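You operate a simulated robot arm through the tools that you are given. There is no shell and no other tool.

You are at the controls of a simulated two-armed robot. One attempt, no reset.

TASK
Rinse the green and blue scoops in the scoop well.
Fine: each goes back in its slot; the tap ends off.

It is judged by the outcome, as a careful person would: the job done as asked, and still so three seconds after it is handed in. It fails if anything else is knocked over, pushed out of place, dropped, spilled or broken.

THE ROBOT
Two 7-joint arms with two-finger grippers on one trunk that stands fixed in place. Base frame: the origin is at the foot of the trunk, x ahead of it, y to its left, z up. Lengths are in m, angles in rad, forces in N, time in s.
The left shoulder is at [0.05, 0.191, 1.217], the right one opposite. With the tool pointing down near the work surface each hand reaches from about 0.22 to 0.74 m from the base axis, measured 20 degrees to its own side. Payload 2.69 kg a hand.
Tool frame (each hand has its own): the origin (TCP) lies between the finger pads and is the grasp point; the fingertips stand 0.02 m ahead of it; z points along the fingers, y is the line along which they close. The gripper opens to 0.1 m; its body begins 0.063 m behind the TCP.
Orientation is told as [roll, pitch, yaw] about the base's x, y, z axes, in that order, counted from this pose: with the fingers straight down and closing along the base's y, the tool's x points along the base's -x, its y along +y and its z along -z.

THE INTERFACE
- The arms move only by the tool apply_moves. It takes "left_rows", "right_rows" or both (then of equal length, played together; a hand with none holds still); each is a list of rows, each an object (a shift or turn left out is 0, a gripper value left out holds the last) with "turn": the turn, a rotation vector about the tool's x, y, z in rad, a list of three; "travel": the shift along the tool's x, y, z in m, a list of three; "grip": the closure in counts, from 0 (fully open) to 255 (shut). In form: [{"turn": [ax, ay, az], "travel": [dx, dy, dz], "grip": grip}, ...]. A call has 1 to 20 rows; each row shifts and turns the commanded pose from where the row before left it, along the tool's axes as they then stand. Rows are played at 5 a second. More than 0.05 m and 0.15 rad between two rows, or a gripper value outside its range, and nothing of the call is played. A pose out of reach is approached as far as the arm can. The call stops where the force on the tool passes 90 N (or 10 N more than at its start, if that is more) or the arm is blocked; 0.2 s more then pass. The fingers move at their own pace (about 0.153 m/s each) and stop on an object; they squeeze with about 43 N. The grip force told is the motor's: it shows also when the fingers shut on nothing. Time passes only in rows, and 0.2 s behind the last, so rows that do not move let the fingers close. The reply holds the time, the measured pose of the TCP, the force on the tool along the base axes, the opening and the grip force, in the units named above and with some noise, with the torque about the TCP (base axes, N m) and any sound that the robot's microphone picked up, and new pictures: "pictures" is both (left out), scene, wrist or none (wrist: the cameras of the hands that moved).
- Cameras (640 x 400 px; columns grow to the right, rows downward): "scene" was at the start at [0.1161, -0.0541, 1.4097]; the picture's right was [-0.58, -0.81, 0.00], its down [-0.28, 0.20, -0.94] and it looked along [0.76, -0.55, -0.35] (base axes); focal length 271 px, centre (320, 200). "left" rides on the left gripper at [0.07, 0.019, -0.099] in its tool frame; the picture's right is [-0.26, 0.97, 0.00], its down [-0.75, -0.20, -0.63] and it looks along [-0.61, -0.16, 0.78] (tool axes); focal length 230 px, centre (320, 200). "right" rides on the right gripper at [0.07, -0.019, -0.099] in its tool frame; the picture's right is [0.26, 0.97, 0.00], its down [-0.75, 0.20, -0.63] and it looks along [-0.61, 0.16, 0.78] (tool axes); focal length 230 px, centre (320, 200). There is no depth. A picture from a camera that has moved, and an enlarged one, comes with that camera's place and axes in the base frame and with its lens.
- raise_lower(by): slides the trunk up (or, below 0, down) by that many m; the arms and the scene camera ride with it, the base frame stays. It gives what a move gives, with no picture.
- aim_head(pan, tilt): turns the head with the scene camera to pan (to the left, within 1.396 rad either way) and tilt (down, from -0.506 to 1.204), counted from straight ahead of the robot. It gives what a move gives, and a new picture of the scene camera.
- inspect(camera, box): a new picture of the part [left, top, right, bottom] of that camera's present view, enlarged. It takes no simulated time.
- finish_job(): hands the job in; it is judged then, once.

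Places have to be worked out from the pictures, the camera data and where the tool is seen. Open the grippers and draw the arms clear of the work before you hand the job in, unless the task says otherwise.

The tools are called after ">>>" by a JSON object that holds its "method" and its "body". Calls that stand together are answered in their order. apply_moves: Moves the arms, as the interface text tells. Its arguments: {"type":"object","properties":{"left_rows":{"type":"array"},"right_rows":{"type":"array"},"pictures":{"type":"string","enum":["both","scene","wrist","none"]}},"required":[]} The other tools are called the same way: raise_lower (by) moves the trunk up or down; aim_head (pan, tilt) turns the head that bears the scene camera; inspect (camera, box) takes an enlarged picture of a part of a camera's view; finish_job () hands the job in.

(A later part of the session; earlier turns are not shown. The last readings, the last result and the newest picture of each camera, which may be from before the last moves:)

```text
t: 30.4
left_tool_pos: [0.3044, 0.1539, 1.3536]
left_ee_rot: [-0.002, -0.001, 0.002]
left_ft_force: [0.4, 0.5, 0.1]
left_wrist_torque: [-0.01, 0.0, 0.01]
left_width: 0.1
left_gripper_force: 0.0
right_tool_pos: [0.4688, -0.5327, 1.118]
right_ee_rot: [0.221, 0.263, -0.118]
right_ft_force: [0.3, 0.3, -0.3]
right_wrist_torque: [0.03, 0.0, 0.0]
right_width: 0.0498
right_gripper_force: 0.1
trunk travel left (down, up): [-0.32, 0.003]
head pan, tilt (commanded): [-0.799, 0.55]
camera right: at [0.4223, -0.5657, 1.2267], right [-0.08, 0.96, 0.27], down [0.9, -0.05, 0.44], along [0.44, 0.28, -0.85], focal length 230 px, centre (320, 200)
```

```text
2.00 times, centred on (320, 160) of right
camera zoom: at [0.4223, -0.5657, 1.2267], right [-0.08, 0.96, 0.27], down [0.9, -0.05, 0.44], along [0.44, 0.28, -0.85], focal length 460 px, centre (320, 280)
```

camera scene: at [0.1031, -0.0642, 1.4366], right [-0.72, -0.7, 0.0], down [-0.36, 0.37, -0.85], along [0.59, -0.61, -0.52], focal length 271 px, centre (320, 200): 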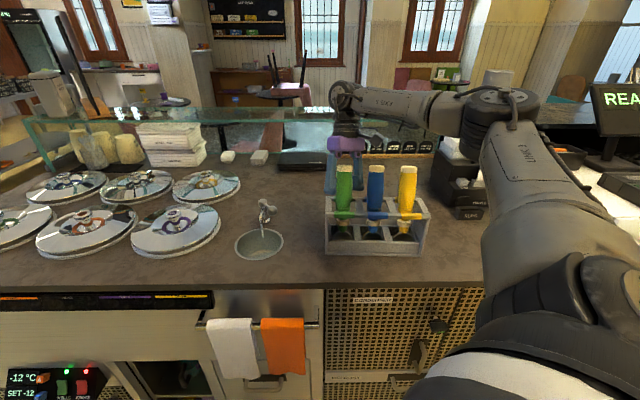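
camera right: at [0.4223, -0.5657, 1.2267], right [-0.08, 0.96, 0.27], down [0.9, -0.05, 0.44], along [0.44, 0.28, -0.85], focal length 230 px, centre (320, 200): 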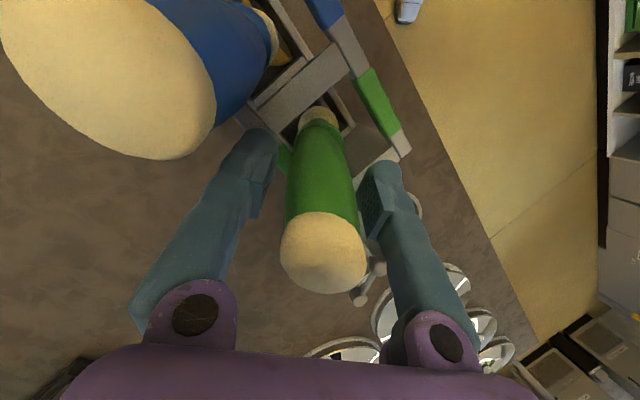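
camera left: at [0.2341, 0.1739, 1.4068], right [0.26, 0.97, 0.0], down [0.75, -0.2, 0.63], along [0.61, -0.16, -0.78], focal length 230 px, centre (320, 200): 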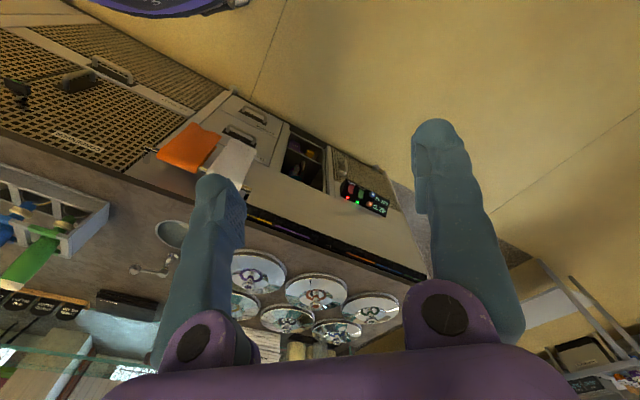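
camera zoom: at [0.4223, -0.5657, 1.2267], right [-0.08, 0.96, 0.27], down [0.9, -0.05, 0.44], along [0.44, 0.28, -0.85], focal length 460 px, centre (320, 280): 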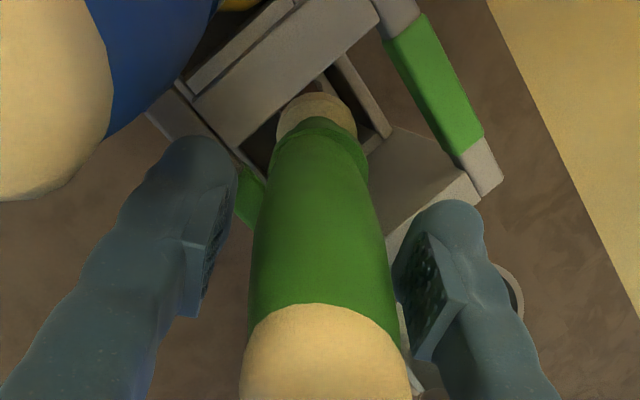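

At 5 cm opening the gaps to the handle are about equal, around 5–6 mm each side. I'll close fully and hold.

>>> {"method": "apply_moves", "body": {"right_rows": [{"grip": 255}, {}, {}]}}

>>> {"method": "inspect", "body": {"camera": "right", "box": [200, 60, 440, 260]}}

>>> {"method": "inspect", "body": {"camera": "scene", "box": [310, 130, 440, 260]}}

```text
t: 31.2
left_tool_pos: [0.3041, 0.153, 1.3522]
left_ee_rot: [-0.003, 0.0, 0.002]
left_ft_force: [-0.2, -0.4, 0.3]
left_wrist_torque: [0.04, 0.01, -0.01]
left_width: 0.0998
left_gripper_force: 0.0
right_tool_pos: [0.4699, -0.5319, 1.1186]
right_ee_rot: [0.221, 0.264, -0.118]
right_ft_force: [-0.1, 1.8, -0.3]
right_wrist_torque: [0.04, -0.03, 0.0]
right_width: 0.0368
right_gripper_force: 43.4
trunk travel left (down, up): [-0.32, 0.003]
head pan, tilt (commanded): [-0.799, 0.55]
camera scene: at [0.1031, -0.0638, 1.4366], right [-0.72, -0.7, 0.0], down [-0.36, 0.37, -0.85], along [0.59, -0.61, -0.52], focal length 271 px, centre (320, 200)
camera right: at [0.4222, -0.5654, 1.2268], right [-0.08, 0.96, 0.27], down [0.9, -0.05, 0.44], along [0.44, 0.28, -0.85], focal length 230 px, centre (320, 200)
```

scene: 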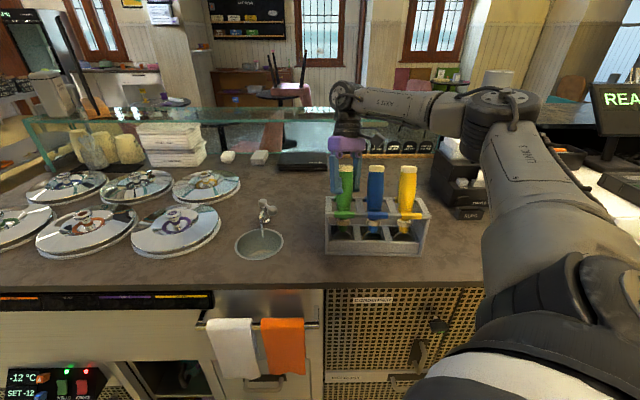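
right: 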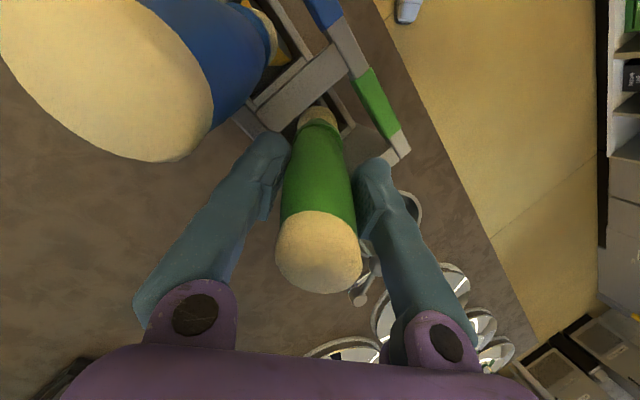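

```text
2.00 times, centred on (320, 160) of right
camera zoom: at [0.4222, -0.5654, 1.2268], right [-0.08, 0.96, 0.27], down [0.9, -0.05, 0.44], along [0.44, 0.28, -0.85], focal length 460 px, centre (320, 280)
```

zoom: 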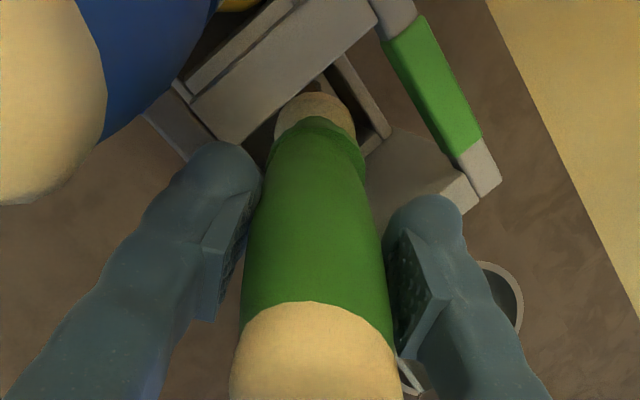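

```text
3.08 times, centred on (375, 195) of scene
camera zoom: at [0.1031, -0.0638, 1.4366], right [-0.72, -0.7, 0.0], down [-0.36, 0.37, -0.85], along [0.59, -0.61, -0.52], focal length 833 px, centre (151, 215)
```

zoom: 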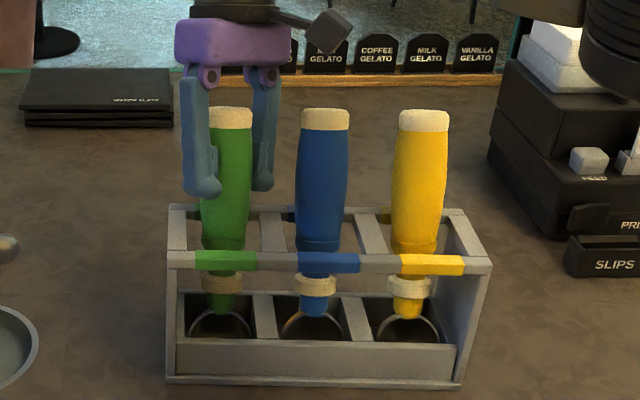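

Green is gripped at 0.0368 m and 43 N with almost no side force, and the rack hasn't moved. I'll record this home pose: TCP [0.470, -0.532, 1.1186], rot [0.221, 0.264, -0.118]. I'll lift gradually while easing the tilt toward upright, beginning with 3 cm and checking forces.

>>> {"method": "apply_moves", "body": {"right_rows": [{"travel": [0.0039, 0.0032, -0.0088], "turn": [0.0155, -0.0189, 0]}, {"travel": [0.0037, 0.0031, -0.0089], "turn": [0.0155, -0.0189, 0]}, {"travel": [0.0036, 0.0029, -0.009], "turn": [0.0155, -0.0189, 0]}]}}

>>> {"method": "inspect", "body": {"camera": "scene", "box": [310, 130, 440, 260]}}

>>> {"method": "inspect", "body": {"camera": "left", "box": [0, 150, 160, 300]}}

```text
t: 32.0
left_tool_pos: [0.3037, 0.1544, 1.3535]
left_ee_rot: [-0.001, 0.0, 0.001]
left_ft_force: [0.1, 1.2, -0.1]
left_wrist_torque: [0.0, -0.01, -0.02]
left_width: 0.0999
left_gripper_force: 0.1
right_tool_pos: [0.4655, -0.5288, 1.1474]
right_ee_rot: [0.173, 0.205, -0.13]
right_ft_force: [0.0, -0.2, -0.2]
right_wrist_torque: [-0.02, -0.04, 0.01]
right_width: 0.0366
right_gripper_force: 43.0
trunk travel left (down, up): [-0.32, 0.003]
head pan, tilt (commanded): [-0.799, 0.55]
camera scene: at [0.1029, -0.064, 1.4366], right [-0.72, -0.7, 0.0], down [-0.36, 0.37, -0.85], along [0.59, -0.61, -0.52], focal length 271 px, centre (320, 200)
camera right: at [0.413, -0.5564, 1.2559], right [-0.09, 0.97, 0.22], down [0.87, -0.02, 0.49], along [0.48, 0.23, -0.85], focal length 230 px, centre (320, 200)
```

scene: 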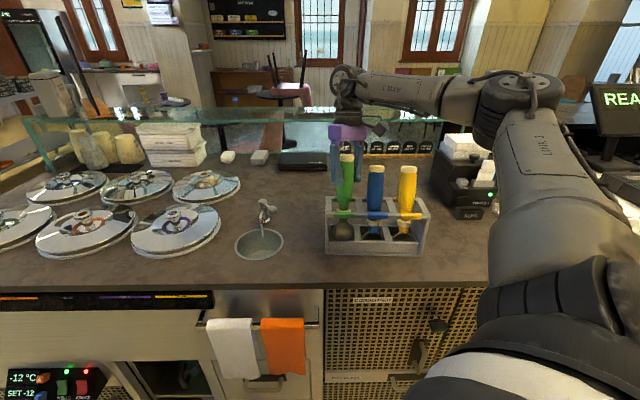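
right: 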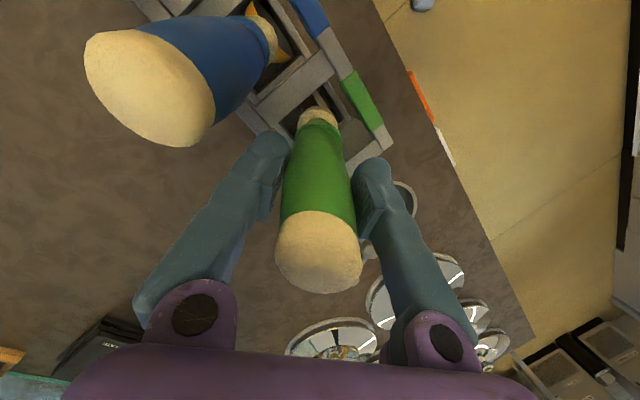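

```text
3.08 times, centred on (375, 195) of scene
camera zoom: at [0.1029, -0.064, 1.4366], right [-0.72, -0.7, 0.0], down [-0.36, 0.37, -0.85], along [0.59, -0.61, -0.52], focal length 833 px, centre (151, 215)
```

zoom: 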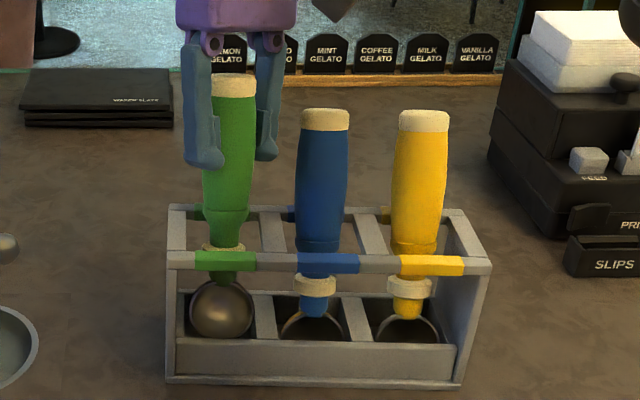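

```text
2.67 times, centred on (80, 225) of left
camera zoom: at [0.235, 0.1725, 1.4519], right [0.26, 0.97, 0.0], down [0.75, -0.2, 0.63], along [0.61, -0.16, -0.78], focal length 614 px, centre (960, 133)
```

zoom: 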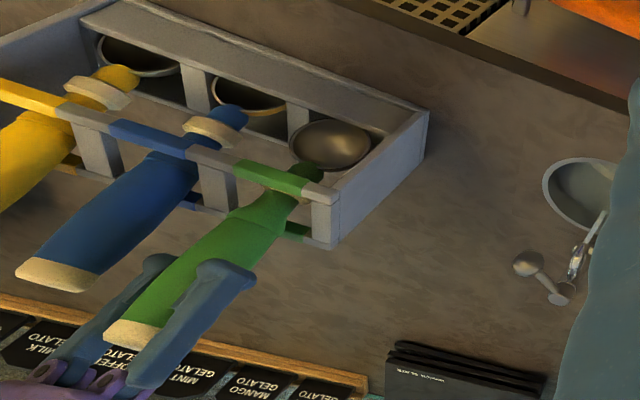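

The bowl is clear of its cup and forces are near zero. I'll continue the lift four more rows and check the passage between the rails.

>>> {"method": "apply_moves", "body": {"right_rows": [{"travel": [0.0034, 0.0028, -0.0092], "turn": [0.0155, -0.0189, 0]}, {"travel": [0.0032, 0.0026, -0.0093], "turn": [0.0155, -0.0189, 0]}, {"travel": [0.003, 0.0025, -0.0094], "turn": [0.0155, -0.0189, 0]}, {"travel": [0.0029, 0.0023, -0.0095], "turn": [0.0155, -0.0189, 0]}]}}

>>> {"method": "inspect", "body": {"camera": "scene", "box": [310, 130, 440, 260]}}

>>> {"method": "inspect", "body": {"camera": "left", "box": [0, 150, 160, 300]}}

```text
t: 33.0
left_tool_pos: [0.3043, 0.1531, 1.3532]
left_ee_rot: [-0.002, -0.001, 0.002]
left_ft_force: [0.0, -1.3, 0.7]
left_wrist_torque: [-0.01, 0.01, -0.01]
left_width: 0.0998
left_gripper_force: 0.1
right_tool_pos: [0.4619, -0.5233, 1.1876]
right_ee_rot: [0.109, 0.132, -0.139]
right_ft_force: [-0.4, 0.3, -2.3]
right_wrist_torque: [-0.02, -0.03, 0.05]
right_width: 0.0367
right_gripper_force: 43.1
trunk travel left (down, up): [-0.32, 0.003]
head pan, tilt (commanded): [-0.799, 0.55]
camera scene: at [0.1029, -0.0639, 1.4367], right [-0.72, -0.7, 0.0], down [-0.36, 0.37, -0.85], along [0.59, -0.61, -0.52], focal length 271 px, centre (320, 200)
camera right: at [0.402, -0.543, 1.2934], right [-0.11, 0.98, 0.14], down [0.84, 0.01, 0.54], along [0.53, 0.17, -0.83], focal length 230 px, centre (320, 200)
```

scene: 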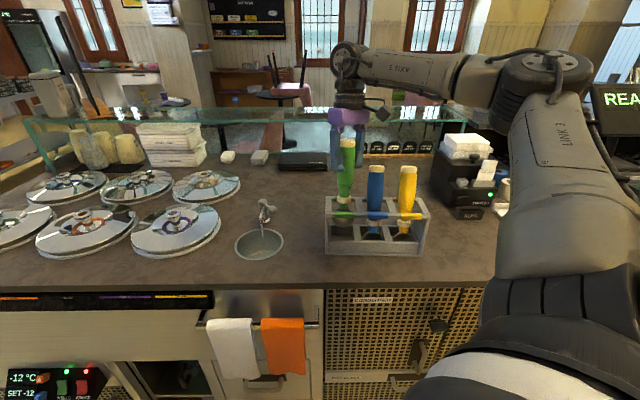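
right: 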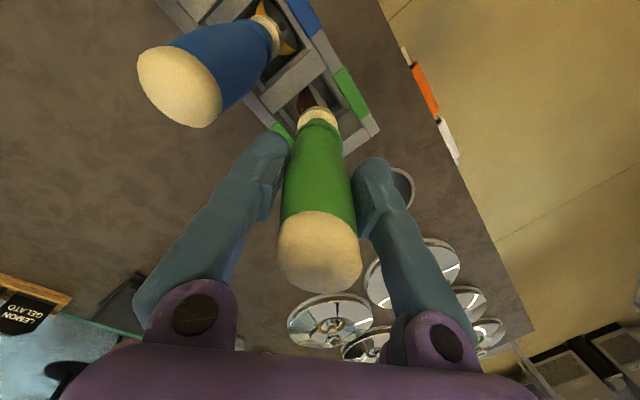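

```text
3.08 times, centred on (375, 195) of scene
camera zoom: at [0.1029, -0.0639, 1.4367], right [-0.72, -0.7, 0.0], down [-0.36, 0.37, -0.85], along [0.59, -0.61, -0.52], focal length 833 px, centre (151, 215)
```

zoom: 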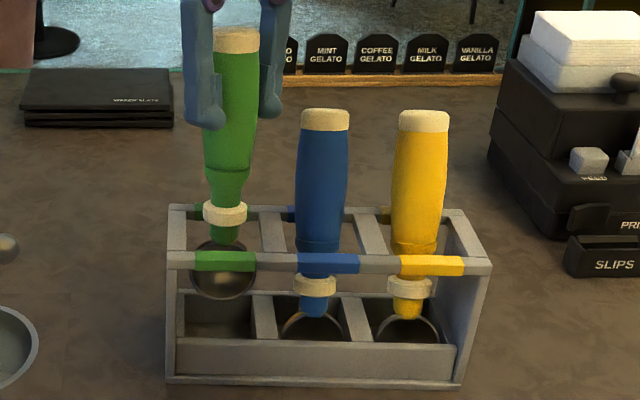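

```text
2.67 times, centred on (80, 225) of left
camera zoom: at [0.235, 0.1726, 1.4518], right [0.26, 0.97, 0.0], down [0.75, -0.2, 0.63], along [0.61, -0.16, -0.78], focal length 614 px, centre (960, 133)
```

zoom: 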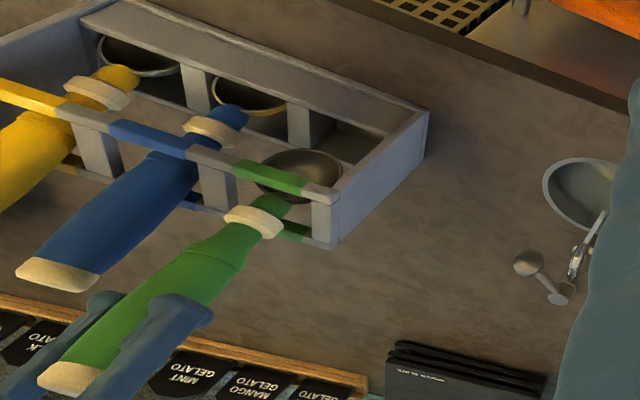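

The bowl is now just below the rail frame. The clearance along the rack is only a few millimetres, so I'll look closely before passing it through.

>>> {"method": "inspect", "body": {"camera": "scene", "box": [320, 190, 380, 245]}}

>>> {"method": "inspect", "body": {"camera": "right", "box": [240, 50, 400, 160]}}

>>> {"method": "inspect", "body": {"camera": "left", "box": [40, 190, 140, 260]}}

```text
7.27 times, centred on (350, 218) of scene
camera zoom: at [0.1029, -0.0639, 1.4367], right [-0.72, -0.7, 0.0], down [-0.36, 0.37, -0.85], along [0.59, -0.61, -0.52], focal length 1968 px, centre (102, 73)
```

zoom: 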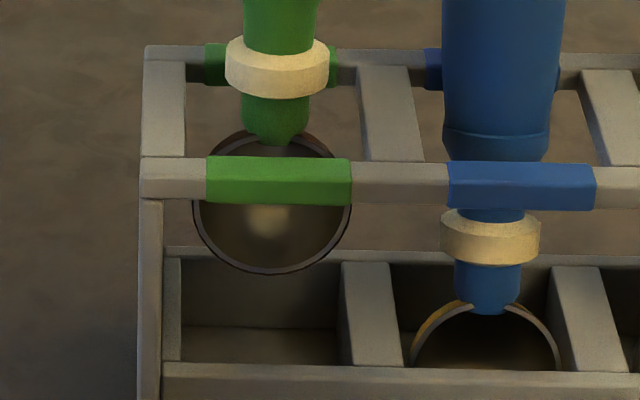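

```text
3.64 times, centred on (320, 105) of right
camera zoom: at [0.402, -0.543, 1.2934], right [-0.11, 0.98, 0.14], down [0.84, 0.01, 0.54], along [0.53, 0.17, -0.83], focal length 837 px, centre (320, 546)
```

zoom: 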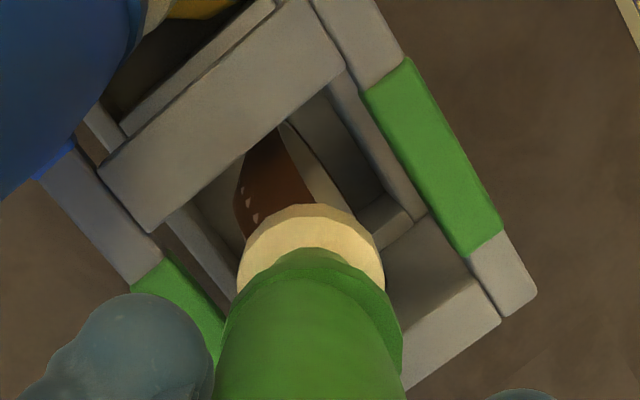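

```text
5.71 times, centred on (90, 225) of left
camera zoom: at [0.235, 0.1726, 1.4518], right [0.26, 0.97, 0.0], down [0.75, -0.2, 0.63], along [0.61, -0.16, -0.78], focal length 1315 px, centre (1634, 57)
```

zoom: 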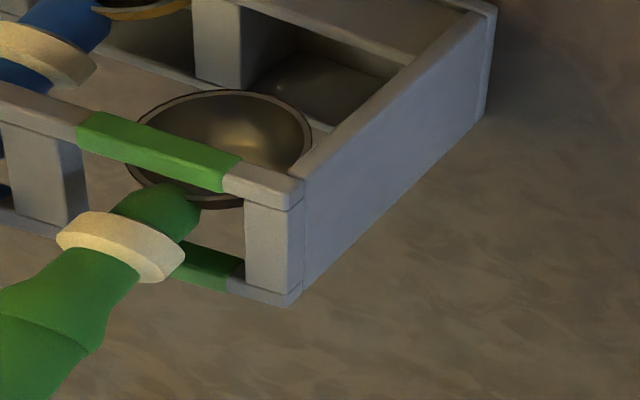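

The bowl sits centred in the opening with 2–4 mm each side, and its interior is visible (brown residue shows on it). I'll lift straight up, keeping the bowl midway between the rails, in small steps.

>>> {"method": "apply_moves", "body": {"right_rows": [{"travel": [0.0033, 0.0027, -0.0094], "turn": [0.0095, -0.0116, 0]}, {"travel": [0.0032, 0.0026, -0.0095], "turn": [0.0095, -0.0116, 0]}, {"travel": [0.0031, 0.0025, -0.0095], "turn": [0.0095, -0.0116, 0]}], "pictures": "none"}}

>>> {"method": "inspect", "body": {"camera": "scene", "box": [320, 180, 380, 235]}}

>>> {"method": "inspect", "body": {"camera": "left", "box": [40, 190, 140, 260]}}

```text
t: 33.8
left_tool_pos: [0.3039, 0.1537, 1.3522]
left_ee_rot: [-0.001, 0.0, 0.001]
left_ft_force: [-0.8, 0.1, 0.7]
left_wrist_torque: [-0.08, -0.02, 0.0]
left_width: 0.1
left_gripper_force: 0.1
right_tool_pos: [0.4559, -0.5175, 1.2185]
right_ee_rot: [0.08, 0.099, -0.143]
right_ft_force: [-0.4, -0.3, -1.6]
right_wrist_torque: [0.0, 0.0, -0.05]
right_width: 0.037
right_gripper_force: 42.9
trunk travel left (down, up): [-0.32, 0.003]
head pan, tilt (commanded): [-0.799, 0.55]
```

```text
7.27 times, centred on (350, 208) of scene
camera zoom: at [0.1029, -0.0638, 1.4367], right [-0.72, -0.7, 0.0], down [-0.36, 0.37, -0.85], along [0.59, -0.61, -0.52], focal length 1968 px, centre (102, 146)
```

zoom: 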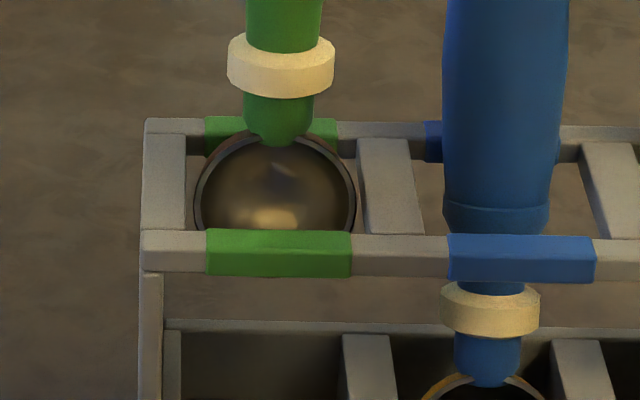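

```text
5.71 times, centred on (90, 225) of left
camera zoom: at [0.2351, 0.1727, 1.4518], right [0.26, 0.97, 0.0], down [0.75, -0.2, 0.63], along [0.61, -0.16, -0.78], focal length 1315 px, centre (1634, 57)
```

zoom: 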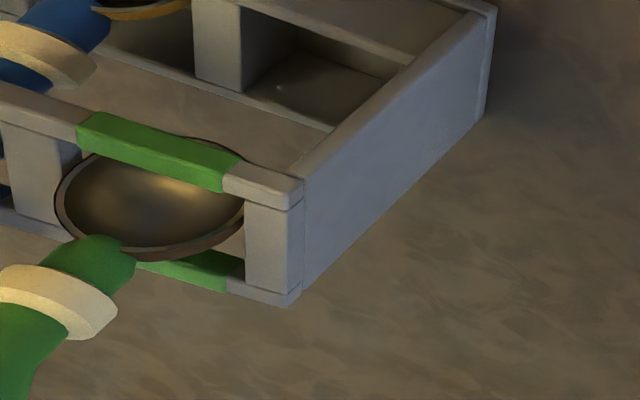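

The bowl is passing cleanly between the rails with the weight at about 2 N and no contact. I'll continue the lift until it is clear above the rack.

>>> {"method": "apply_moves", "body": {"right_rows": [{"travel": [0.003, 0.0024, -0.0096], "turn": [0.0095, -0.0116, 0]}, {"travel": [0.0029, 0.0023, -0.0097], "turn": [0.0095, -0.0116, 0]}, {"travel": [0.0027, 0.0023, -0.0097], "turn": [0.0095, -0.0116, 0]}, {"travel": [0.0026, 0.0022, -0.0098], "turn": [0.0095, -0.0116, 0]}, {"travel": [0.0025, 0.0021, -0.0098], "turn": [0.0095, -0.0116, 0]}]}}

>>> {"method": "inspect", "body": {"camera": "scene", "box": [300, 130, 420, 250]}}

```text
t: 35.0
left_tool_pos: [0.3044, 0.1533, 1.3529]
left_ee_rot: [-0.003, 0.001, 0.001]
left_ft_force: [0.0, -0.7, -0.1]
left_wrist_torque: [0.0, 0.02, 0.0]
left_width: 0.1001
left_gripper_force: 0.1
right_tool_pos: [0.4477, -0.5084, 1.2687]
right_ee_rot: [0.033, 0.04, -0.145]
right_ft_force: [0.2, 0.5, -0.7]
right_wrist_torque: [-0.01, 0.02, -0.01]
right_width: 0.0366
right_gripper_force: 42.9
trunk travel left (down, up): [-0.32, 0.003]
head pan, tilt (commanded): [-0.799, 0.55]
camera scene: at [0.1031, -0.0639, 1.4366], right [-0.72, -0.7, 0.0], down [-0.36, 0.37, -0.85], along [0.59, -0.61, -0.52], focal length 271 px, centre (320, 200)
camera right: at [0.3799, -0.5186, 1.3703], right [-0.11, 0.99, 0.04], down [0.79, 0.07, 0.61], along [0.6, 0.1, -0.79], focal length 230 px, centre (320, 200)
```

scene: 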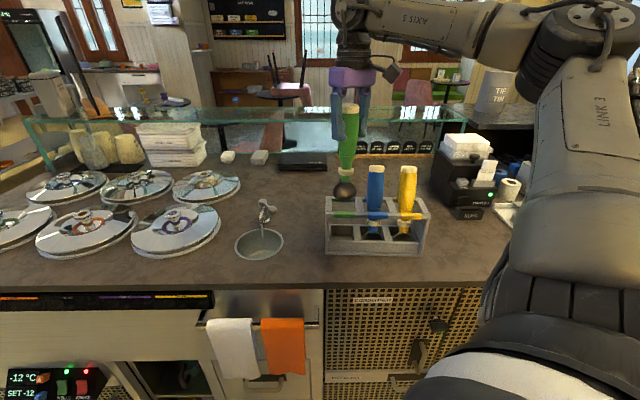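
right: 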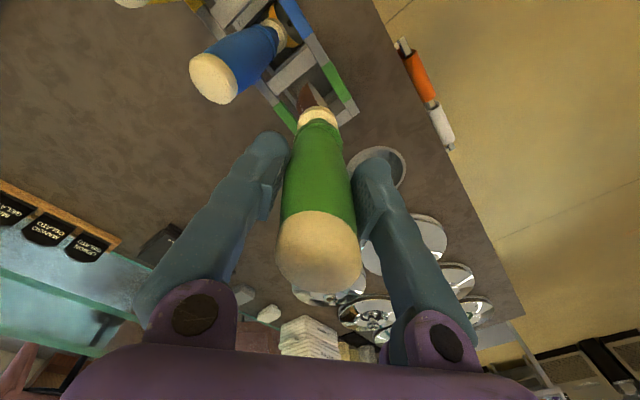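

```text
3.33 times, centred on (360, 190) of scene
camera zoom: at [0.1031, -0.0639, 1.4366], right [-0.72, -0.7, 0.0], down [-0.36, 0.37, -0.85], along [0.59, -0.61, -0.52], focal length 902 px, centre (187, 233)
```

zoom: 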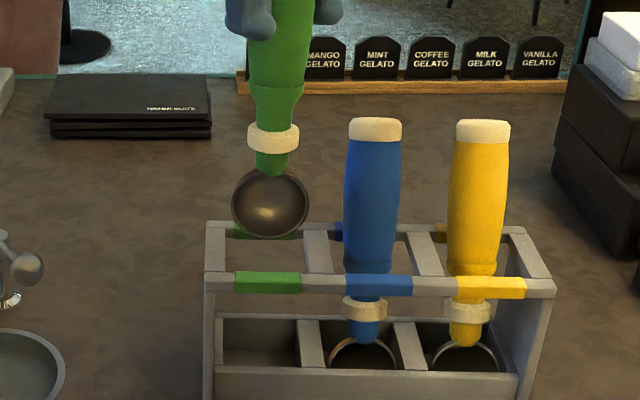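

The bowl is out just above the rack. I'll lift a bit more, carry it toward the well (along -u), and tip the handle toward me so the fingers point outward, keeping well above the tap.

>>> {"method": "apply_moves", "body": {"right_rows": [{"travel": [0.0008, 0.0007, -0.02]}, {"travel": [-0.0233, 0.0284, 0]}, {"travel": [-0.0233, 0.0284, 0]}, {"travel": [-0.0233, 0.0284, 0]}, {"travel": [0.0127, 0.0104, 0.0109], "turn": [0.0875, -0.1068, 0]}, {"travel": [0.0138, 0.0113, 0.0085], "turn": [0.0875, -0.1068, 0]}, {"travel": [0.0146, 0.0119, 0.006], "turn": [0.0875, -0.1068, 0]}, {"travel": [0.015, 0.0123, 0.0033], "turn": [0.0875, -0.1068, 0]}]}}

>>> {"method": "inspect", "body": {"camera": "scene", "box": [240, 130, 440, 260]}}

```text
t: 36.8
left_tool_pos: [0.3033, 0.1552, 1.3539]
left_ee_rot: [-0.001, -0.001, 0.001]
left_ft_force: [0.2, 0.3, -0.4]
left_wrist_torque: [0.01, -0.01, -0.02]
left_width: 0.0999
left_gripper_force: 0.0
right_tool_pos: [0.483, -0.383, 1.2468]
right_ee_rot: [-0.337, -0.384, -0.08]
right_ft_force: [0.4, -0.1, -0.8]
right_wrist_torque: [0.01, 0.02, -0.04]
right_width: 0.0368
right_gripper_force: 43.2
trunk travel left (down, up): [-0.32, 0.003]
head pan, tilt (commanded): [-0.799, 0.55]
camera scene: at [0.1029, -0.0634, 1.4367], right [-0.72, -0.7, 0.0], down [-0.36, 0.37, -0.85], along [0.59, -0.61, -0.52], focal length 271 px, centre (320, 200)
camera right: at [0.3822, -0.3587, 1.3146], right [-0.05, 0.92, -0.39], down [0.53, 0.35, 0.77], along [0.85, -0.17, -0.5], focal length 230 px, centre (320, 200)
```

scene: 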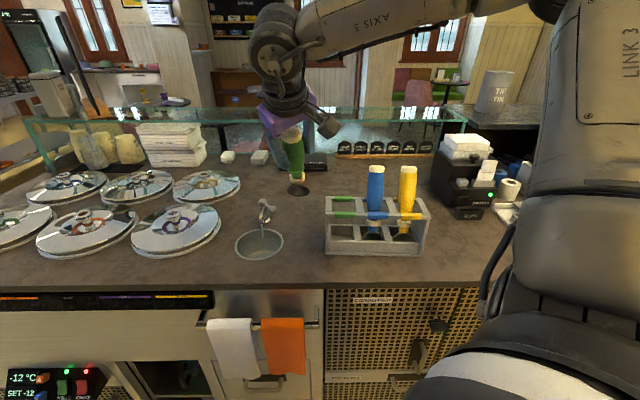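
right: 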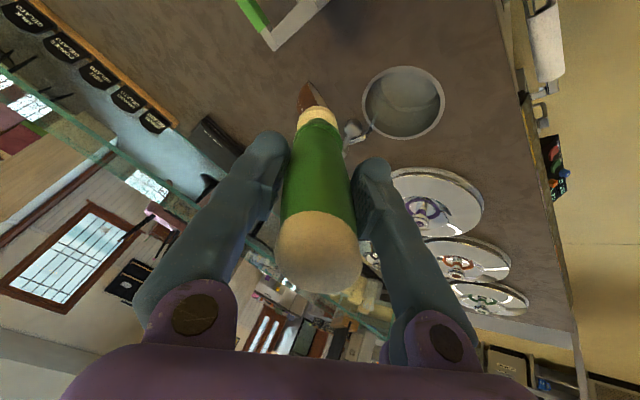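

```text
3.08 times, centred on (340, 195) of scene
camera zoom: at [0.1029, -0.0634, 1.4367], right [-0.72, -0.7, 0.0], down [-0.36, 0.37, -0.85], along [0.59, -0.61, -0.52], focal length 833 px, centre (258, 215)
```

zoom: 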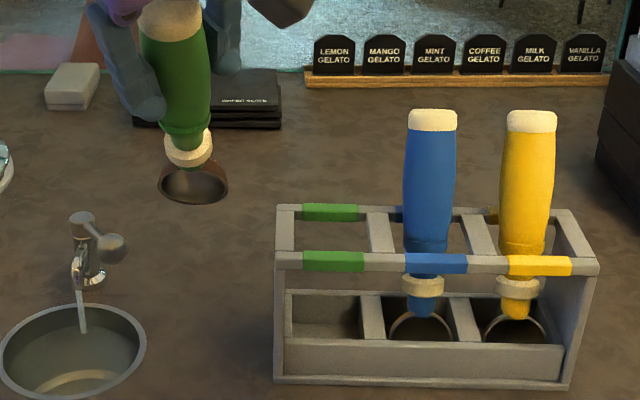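

The scoop is held over the counter beside the tap, with brown residue visible on its bowl. I'll slide it over the well, still above the tap.

>>> {"method": "apply_moves", "body": {"right_rows": [{"travel": [-0.0259, 0.0316, 0]}, {"travel": [-0.0259, 0.0316, 0]}, {"travel": [-0.0259, 0.0316, 0]}]}}

>>> {"method": "inspect", "body": {"camera": "scene", "box": [210, 140, 330, 270]}}

>>> {"method": "inspect", "body": {"camera": "right", "box": [220, 20, 440, 180]}}

>>> {"method": "inspect", "body": {"camera": "left", "box": [80, 150, 240, 290]}}

```text
t: 37.6
left_tool_pos: [0.3066, 0.1529, 1.3523]
left_ee_rot: [-0.001, 0.002, 0.0]
left_ft_force: [0.1, 0.0, -1.5]
left_wrist_torque: [-0.04, 0.05, 0.01]
left_width: 0.1
left_gripper_force: 0.0
right_tool_pos: [0.5765, -0.2983, 1.2477]
right_ee_rot: [-0.335, -0.378, -0.08]
right_ft_force: [0.9, 1.7, -0.9]
right_wrist_torque: [0.02, 0.07, 0.01]
right_width: 0.0366
right_gripper_force: 43.6
trunk travel left (down, up): [-0.32, 0.003]
head pan, tilt (commanded): [-0.799, 0.55]
camera scene: at [0.1052, -0.0636, 1.4364], right [-0.72, -0.7, 0.0], down [-0.37, 0.37, -0.85], along [0.59, -0.61, -0.52], focal length 271 px, centre (320, 200)
camera right: at [0.4771, -0.2736, 1.3153], right [-0.05, 0.92, -0.39], down [0.53, 0.35, 0.77], along [0.85, -0.17, -0.51], focal length 230 px, centre (320, 200)
```

scene: 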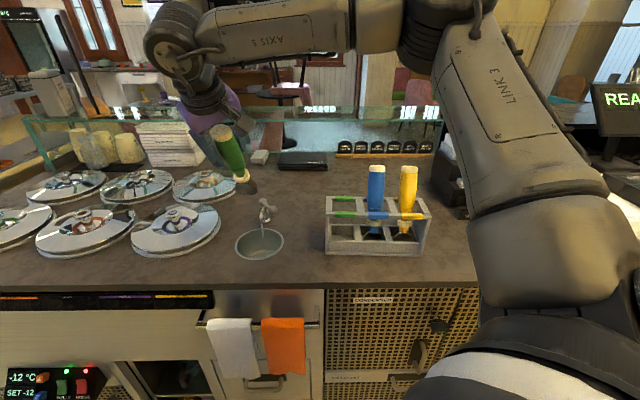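
right: 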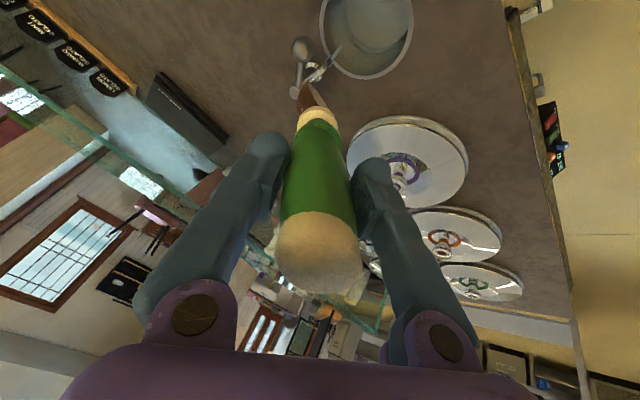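

```text
3.08 times, centred on (270, 205) of scene
camera zoom: at [0.1052, -0.0636, 1.4364], right [-0.72, -0.7, 0.0], down [-0.37, 0.37, -0.85], along [0.59, -0.61, -0.52], focal length 833 px, centre (474, 185)
```

zoom: 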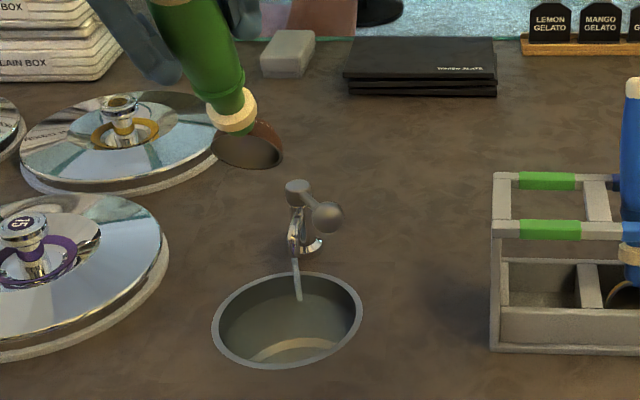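

```text
2.50 times, centred on (330, 100) of right
camera zoom: at [0.4771, -0.2736, 1.3153], right [-0.05, 0.92, -0.39], down [0.53, 0.35, 0.77], along [0.85, -0.17, -0.51], focal length 575 px, centre (295, 450)
```

zoom: 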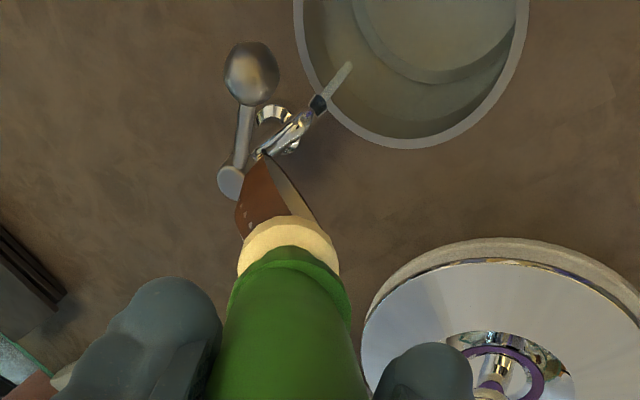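

```text
2.86 times, centred on (160, 220) of left
camera zoom: at [0.2374, 0.1729, 1.4513], right [0.26, 0.97, 0.0], down [0.75, -0.2, 0.63], along [0.61, -0.16, -0.78], focal length 657 px, centre (777, 143)
```

zoom: 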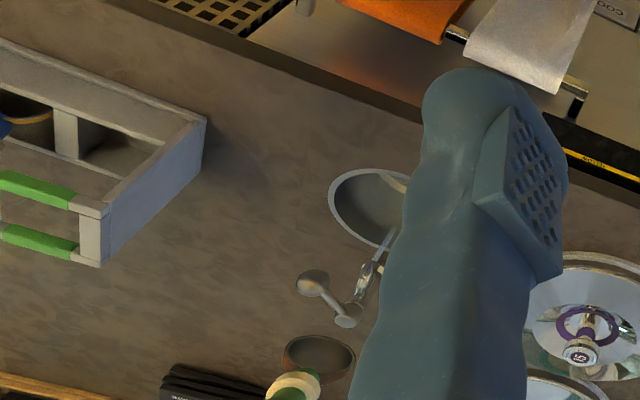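

The bowl hangs right over the well's centre, in front of the spout. I'll lower it 15 cm so it's just above the rim and check clearances from the spout and lever.

>>> {"method": "apply_moves", "body": {"right_rows": [{"travel": [0.0186, 0.0152, 0.0439]}, {"travel": [0.0186, 0.0152, 0.0439]}, {"travel": [0.0186, 0.0152, 0.0439]}]}}

>>> {"method": "inspect", "body": {"camera": "scene", "box": [210, 150, 310, 270]}}

>>> {"method": "inspect", "body": {"camera": "right", "box": [220, 20, 440, 180]}}

```text
t: 38.4
left_tool_pos: [0.3064, 0.1528, 1.3526]
left_ee_rot: [-0.002, 0.002, 0.002]
left_ft_force: [0.7, 0.5, -0.5]
left_wrist_torque: [0.03, 0.06, 0.04]
left_width: 0.1002
left_gripper_force: 0.1
right_tool_pos: [0.575, -0.3017, 1.0966]
right_ee_rot: [-0.332, -0.382, -0.081]
right_ft_force: [-0.4, -0.4, -1.2]
right_wrist_torque: [0.03, 0.05, 0.0]
right_width: 0.0368
right_gripper_force: 43.4
trunk travel left (down, up): [-0.32, 0.003]
head pan, tilt (commanded): [-0.799, 0.55]
camera scene: at [0.1043, -0.0648, 1.4365], right [-0.72, -0.7, 0.0], down [-0.37, 0.38, -0.85], along [0.59, -0.61, -0.52], focal length 271 px, centre (320, 200)
camera right: at [0.4751, -0.2777, 1.1651], right [-0.05, 0.92, -0.39], down [0.53, 0.35, 0.77], along [0.85, -0.17, -0.51], focal length 230 px, centre (320, 200)
```

scene: 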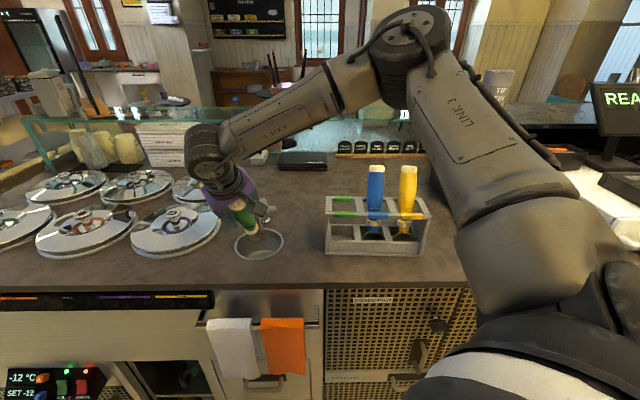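
right: 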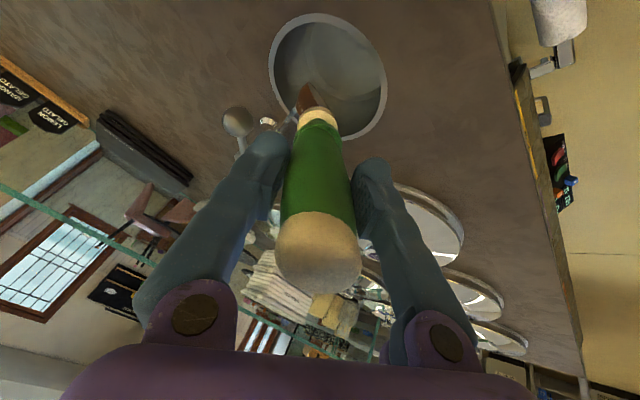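

```text
3.33 times, centred on (260, 210) of scene
camera zoom: at [0.1043, -0.0648, 1.4365], right [-0.72, -0.7, 0.0], down [-0.37, 0.38, -0.85], along [0.59, -0.61, -0.52], focal length 902 px, centre (520, 167)
```

zoom: 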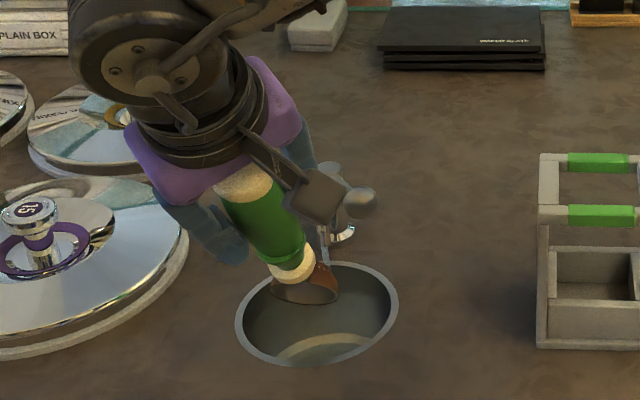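

```text
2.50 times, centred on (330, 100) of right
camera zoom: at [0.4751, -0.2777, 1.1651], right [-0.05, 0.92, -0.39], down [0.53, 0.35, 0.77], along [0.85, -0.17, -0.51], focal length 575 px, centre (295, 450)
```

zoom: 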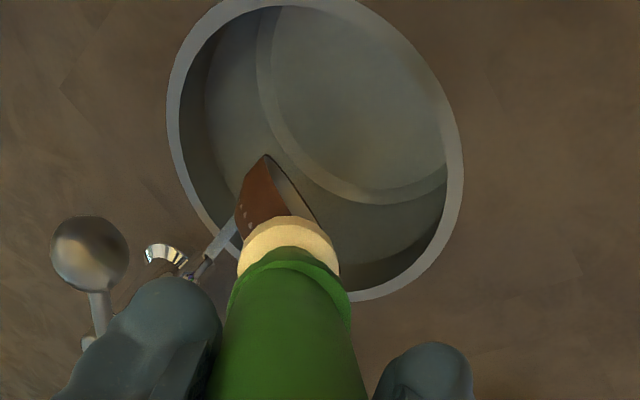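

The bowl is over the well in front of the stream, and the fingers clear the lever's ball. I'll lower it another 7 cm into the water.

>>> {"method": "apply_moves", "body": {"right_rows": [{"travel": [0.0133, 0.0109, 0.0314]}, {"travel": [0.0133, 0.0109, 0.0314]}]}}

>>> {"method": "inspect", "body": {"camera": "scene", "box": [210, 150, 310, 270]}}

>>> {"method": "inspect", "body": {"camera": "right", "box": [220, 20, 440, 180]}}

```text
t: 39.0
left_tool_pos: [0.3048, 0.153, 1.3538]
left_ee_rot: [0.0, 0.0, 0.002]
left_ft_force: [0.7, -0.4, -0.5]
left_wrist_torque: [-0.02, 0.01, 0.0]
left_width: 0.1001
left_gripper_force: 0.1
right_tool_pos: [0.5735, -0.301, 1.0249]
right_ee_rot: [-0.332, -0.38, -0.081]
right_ft_force: [0.4, 0.1, -0.3]
right_wrist_torque: [0.05, 0.04, 0.03]
right_width: 0.0366
right_gripper_force: 42.8
trunk travel left (down, up): [-0.32, 0.003]
head pan, tilt (commanded): [-0.799, 0.55]
camera scene: at [0.1035, -0.0643, 1.4366], right [-0.72, -0.7, 0.0], down [-0.36, 0.37, -0.85], along [0.59, -0.61, -0.52], focal length 271 px, centre (320, 200)
camera right: at [0.4732, -0.2776, 1.0928], right [-0.05, 0.92, -0.39], down [0.53, 0.35, 0.77], along [0.85, -0.17, -0.51], focal length 230 px, centre (320, 200)
```

scene: 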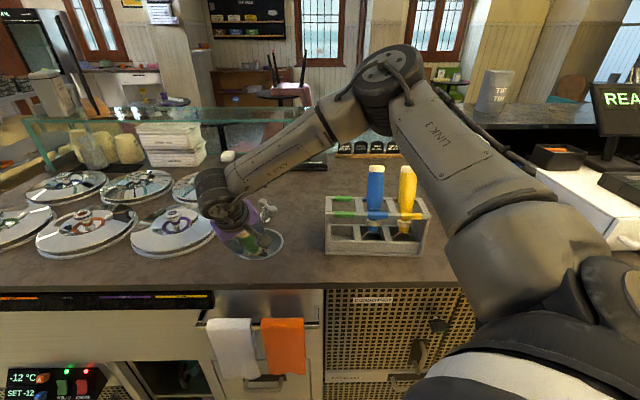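
right: 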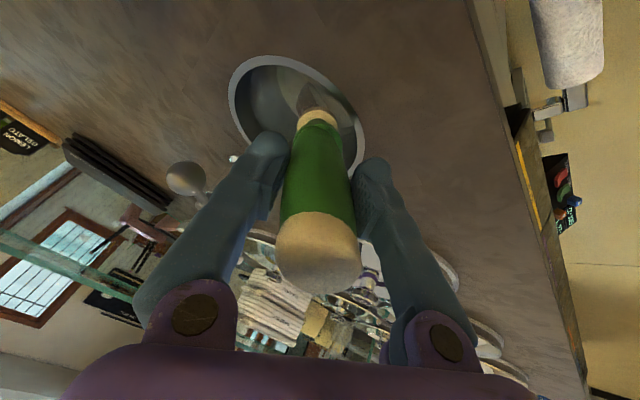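

```text
3.33 times, centred on (260, 210) of scene
camera zoom: at [0.1035, -0.0643, 1.4366], right [-0.72, -0.7, 0.0], down [-0.36, 0.37, -0.85], along [0.59, -0.61, -0.52], focal length 902 px, centre (520, 167)
```

zoom: 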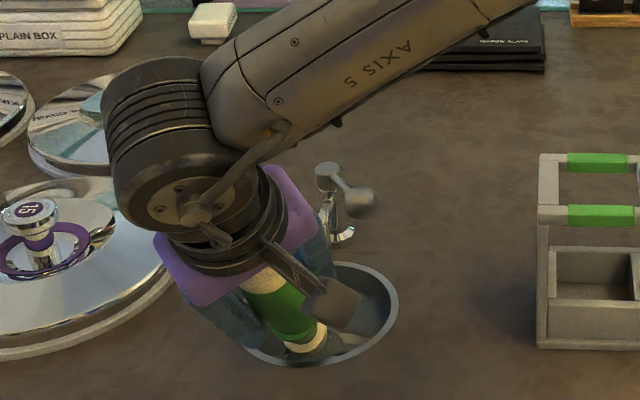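

```text
2.50 times, centred on (330, 100) of right
camera zoom: at [0.4732, -0.2776, 1.0928], right [-0.05, 0.92, -0.39], down [0.53, 0.35, 0.77], along [0.85, -0.17, -0.51], focal length 575 px, centre (295, 450)
```

zoom: 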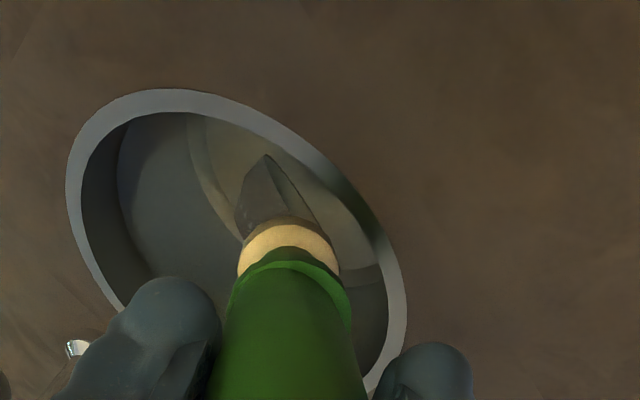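

The bowl is submerged with no contact forces. I'll now push it about 3 cm toward the back of the well, so the stream falls on the bowl's back.

>>> {"method": "apply_moves", "body": {"right_rows": [{"travel": [-0.0102, -0.0084, 0.0072]}, {"travel": [-0.0102, -0.0084, 0.0072]}, {}]}}

>>> {"method": "inspect", "body": {"camera": "scene", "box": [210, 150, 310, 270]}}

>>> {"method": "inspect", "body": {"camera": "right", "box": [220, 20, 440, 180]}}

```text
t: 39.8
left_tool_pos: [0.3041, 0.1528, 1.3534]
left_ee_rot: [-0.002, 0.0, 0.004]
left_ft_force: [-0.4, -0.1, -0.4]
left_wrist_torque: [0.0, 0.02, 0.0]
left_width: 0.1002
left_gripper_force: 0.0
right_tool_pos: [0.5945, -0.3247, 1.0252]
right_ee_rot: [-0.332, -0.38, -0.082]
right_ft_force: [0.1, 0.9, -0.6]
right_wrist_torque: [0.04, 0.02, 0.01]
right_width: 0.0366
right_gripper_force: 42.9
trunk travel left (down, up): [-0.32, 0.003]
head pan, tilt (commanded): [-0.799, 0.55]
camera scene: at [0.1033, -0.0641, 1.4366], right [-0.72, -0.7, 0.0], down [-0.36, 0.37, -0.85], along [0.59, -0.61, -0.52], focal length 271 px, centre (320, 200)
camera right: at [0.4951, -0.3001, 1.0932], right [-0.05, 0.92, -0.39], down [0.53, 0.35, 0.77], along [0.85, -0.17, -0.51], focal length 230 px, centre (320, 200)
```

scene: 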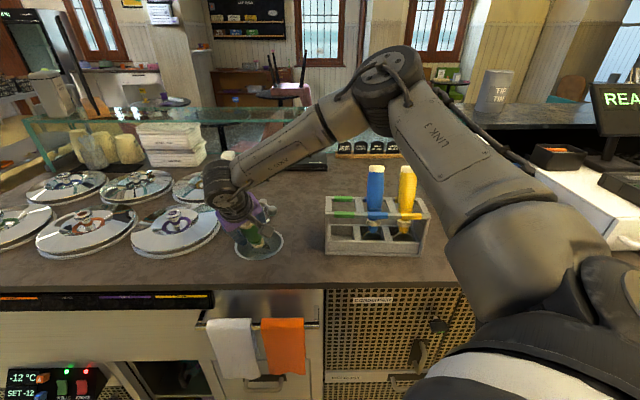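
right: 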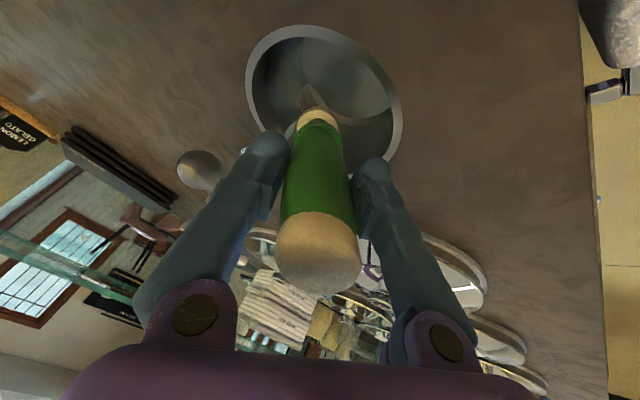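

```text
3.33 times, centred on (260, 210) of scene
camera zoom: at [0.1033, -0.0641, 1.4366], right [-0.72, -0.7, 0.0], down [-0.36, 0.37, -0.85], along [0.59, -0.61, -0.52], focal length 902 px, centre (520, 167)
```

zoom: 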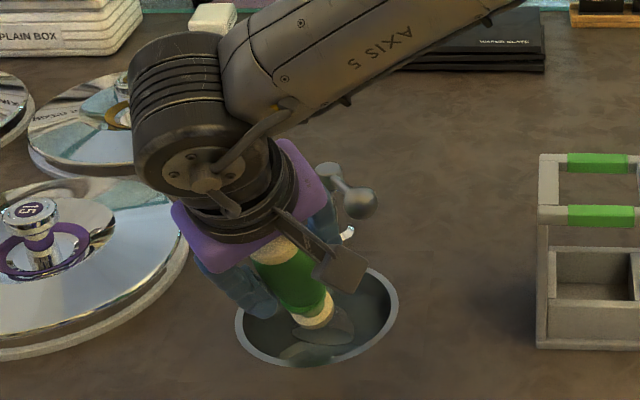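

```text
2.50 times, centred on (330, 100) of right
camera zoom: at [0.4951, -0.3001, 1.0932], right [-0.05, 0.92, -0.39], down [0.53, 0.35, 0.77], along [0.85, -0.17, -0.51], focal length 575 px, centre (295, 450)
```

zoom: 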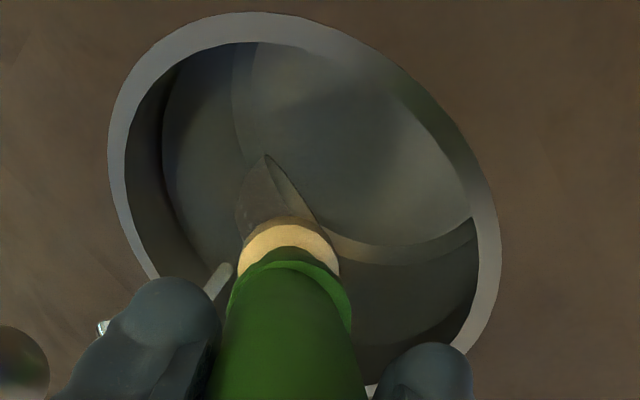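

The bowl is under the running stream with no contact forces. I'll hold it there, raise it slightly into the stream, and roll it about the handle to rinse all round.

>>> {"method": "apply_moves", "body": {"right_rows": [{}, {}, {}, {}, {"travel": [-0.0074, -0.0061, -0.0176]}, {}, {}, {}, {}, {"turn": [0, 0, 0.125]}, {"turn": [0, 0, 0.125]}, {"turn": [0, 0, 0.125]}, {"turn": [0, 0, 0.125]}, {}, {}, {}, {"turn": [0, 0, -0.125]}, {"turn": [0, 0, -0.125]}, {"turn": [0, 0, -0.125]}, {"turn": [0, 0, -0.125]}]}}

>>> {"method": "inspect", "body": {"camera": "scene", "box": [210, 150, 310, 270]}}

>>> {"method": "inspect", "body": {"camera": "right", "box": [220, 20, 440, 180]}}

```text
t: 44.0
left_tool_pos: [0.304, 0.1537, 1.3534]
left_ee_rot: [0.0, 0.001, 0.001]
left_ft_force: [-0.3, 0.4, -0.8]
left_wrist_torque: [0.0, -0.02, -0.01]
left_width: 0.0998
left_gripper_force: 0.0
right_tool_pos: [0.5955, -0.3242, 1.0449]
right_ee_rot: [-0.333, -0.38, -0.077]
right_ft_force: [0.4, -0.4, -1.0]
right_wrist_torque: [0.02, 0.05, -0.02]
right_width: 0.0365
right_gripper_force: 42.9
trunk travel left (down, up): [-0.32, 0.003]
head pan, tilt (commanded): [-0.799, 0.55]
camera scene: at [0.1032, -0.0642, 1.4366], right [-0.72, -0.7, 0.0], down [-0.36, 0.37, -0.85], along [0.59, -0.61, -0.52], focal length 271 px, centre (320, 200)
camera right: at [0.495, -0.2999, 1.1139], right [-0.05, 0.92, -0.39], down [0.53, 0.35, 0.77], along [0.85, -0.17, -0.51], focal length 230 px, centre (320, 200)
```

scene: 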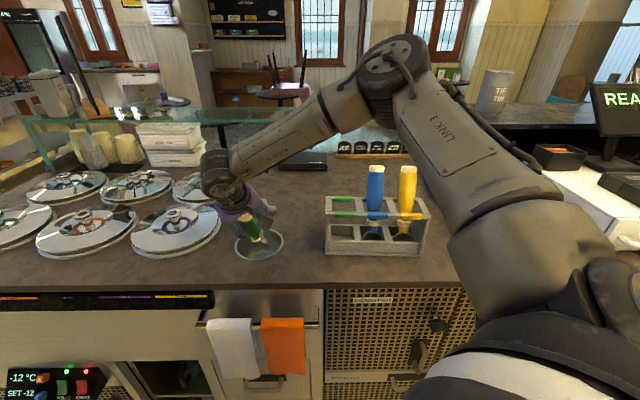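
right: 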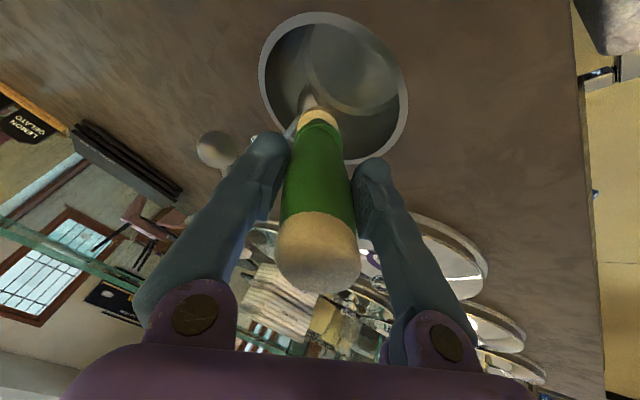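

```text
3.33 times, centred on (260, 210) of scene
camera zoom: at [0.1032, -0.0642, 1.4366], right [-0.72, -0.7, 0.0], down [-0.36, 0.37, -0.85], along [0.59, -0.61, -0.52], focal length 902 px, centre (520, 167)
```

zoom: 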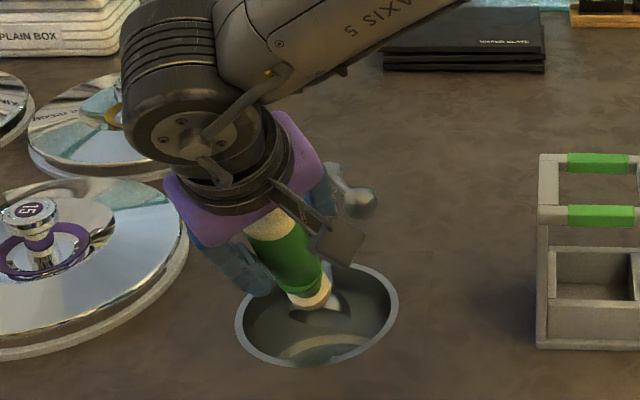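

```text
2.50 times, centred on (330, 100) of right
camera zoom: at [0.495, -0.2999, 1.1139], right [-0.05, 0.92, -0.39], down [0.53, 0.35, 0.77], along [0.85, -0.17, -0.51], focal length 575 px, centre (295, 450)
```

zoom: 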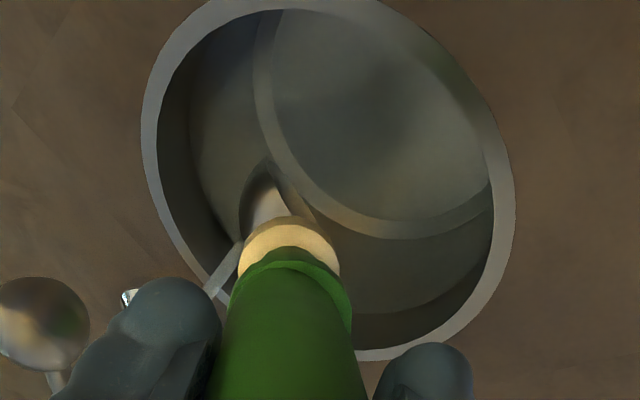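

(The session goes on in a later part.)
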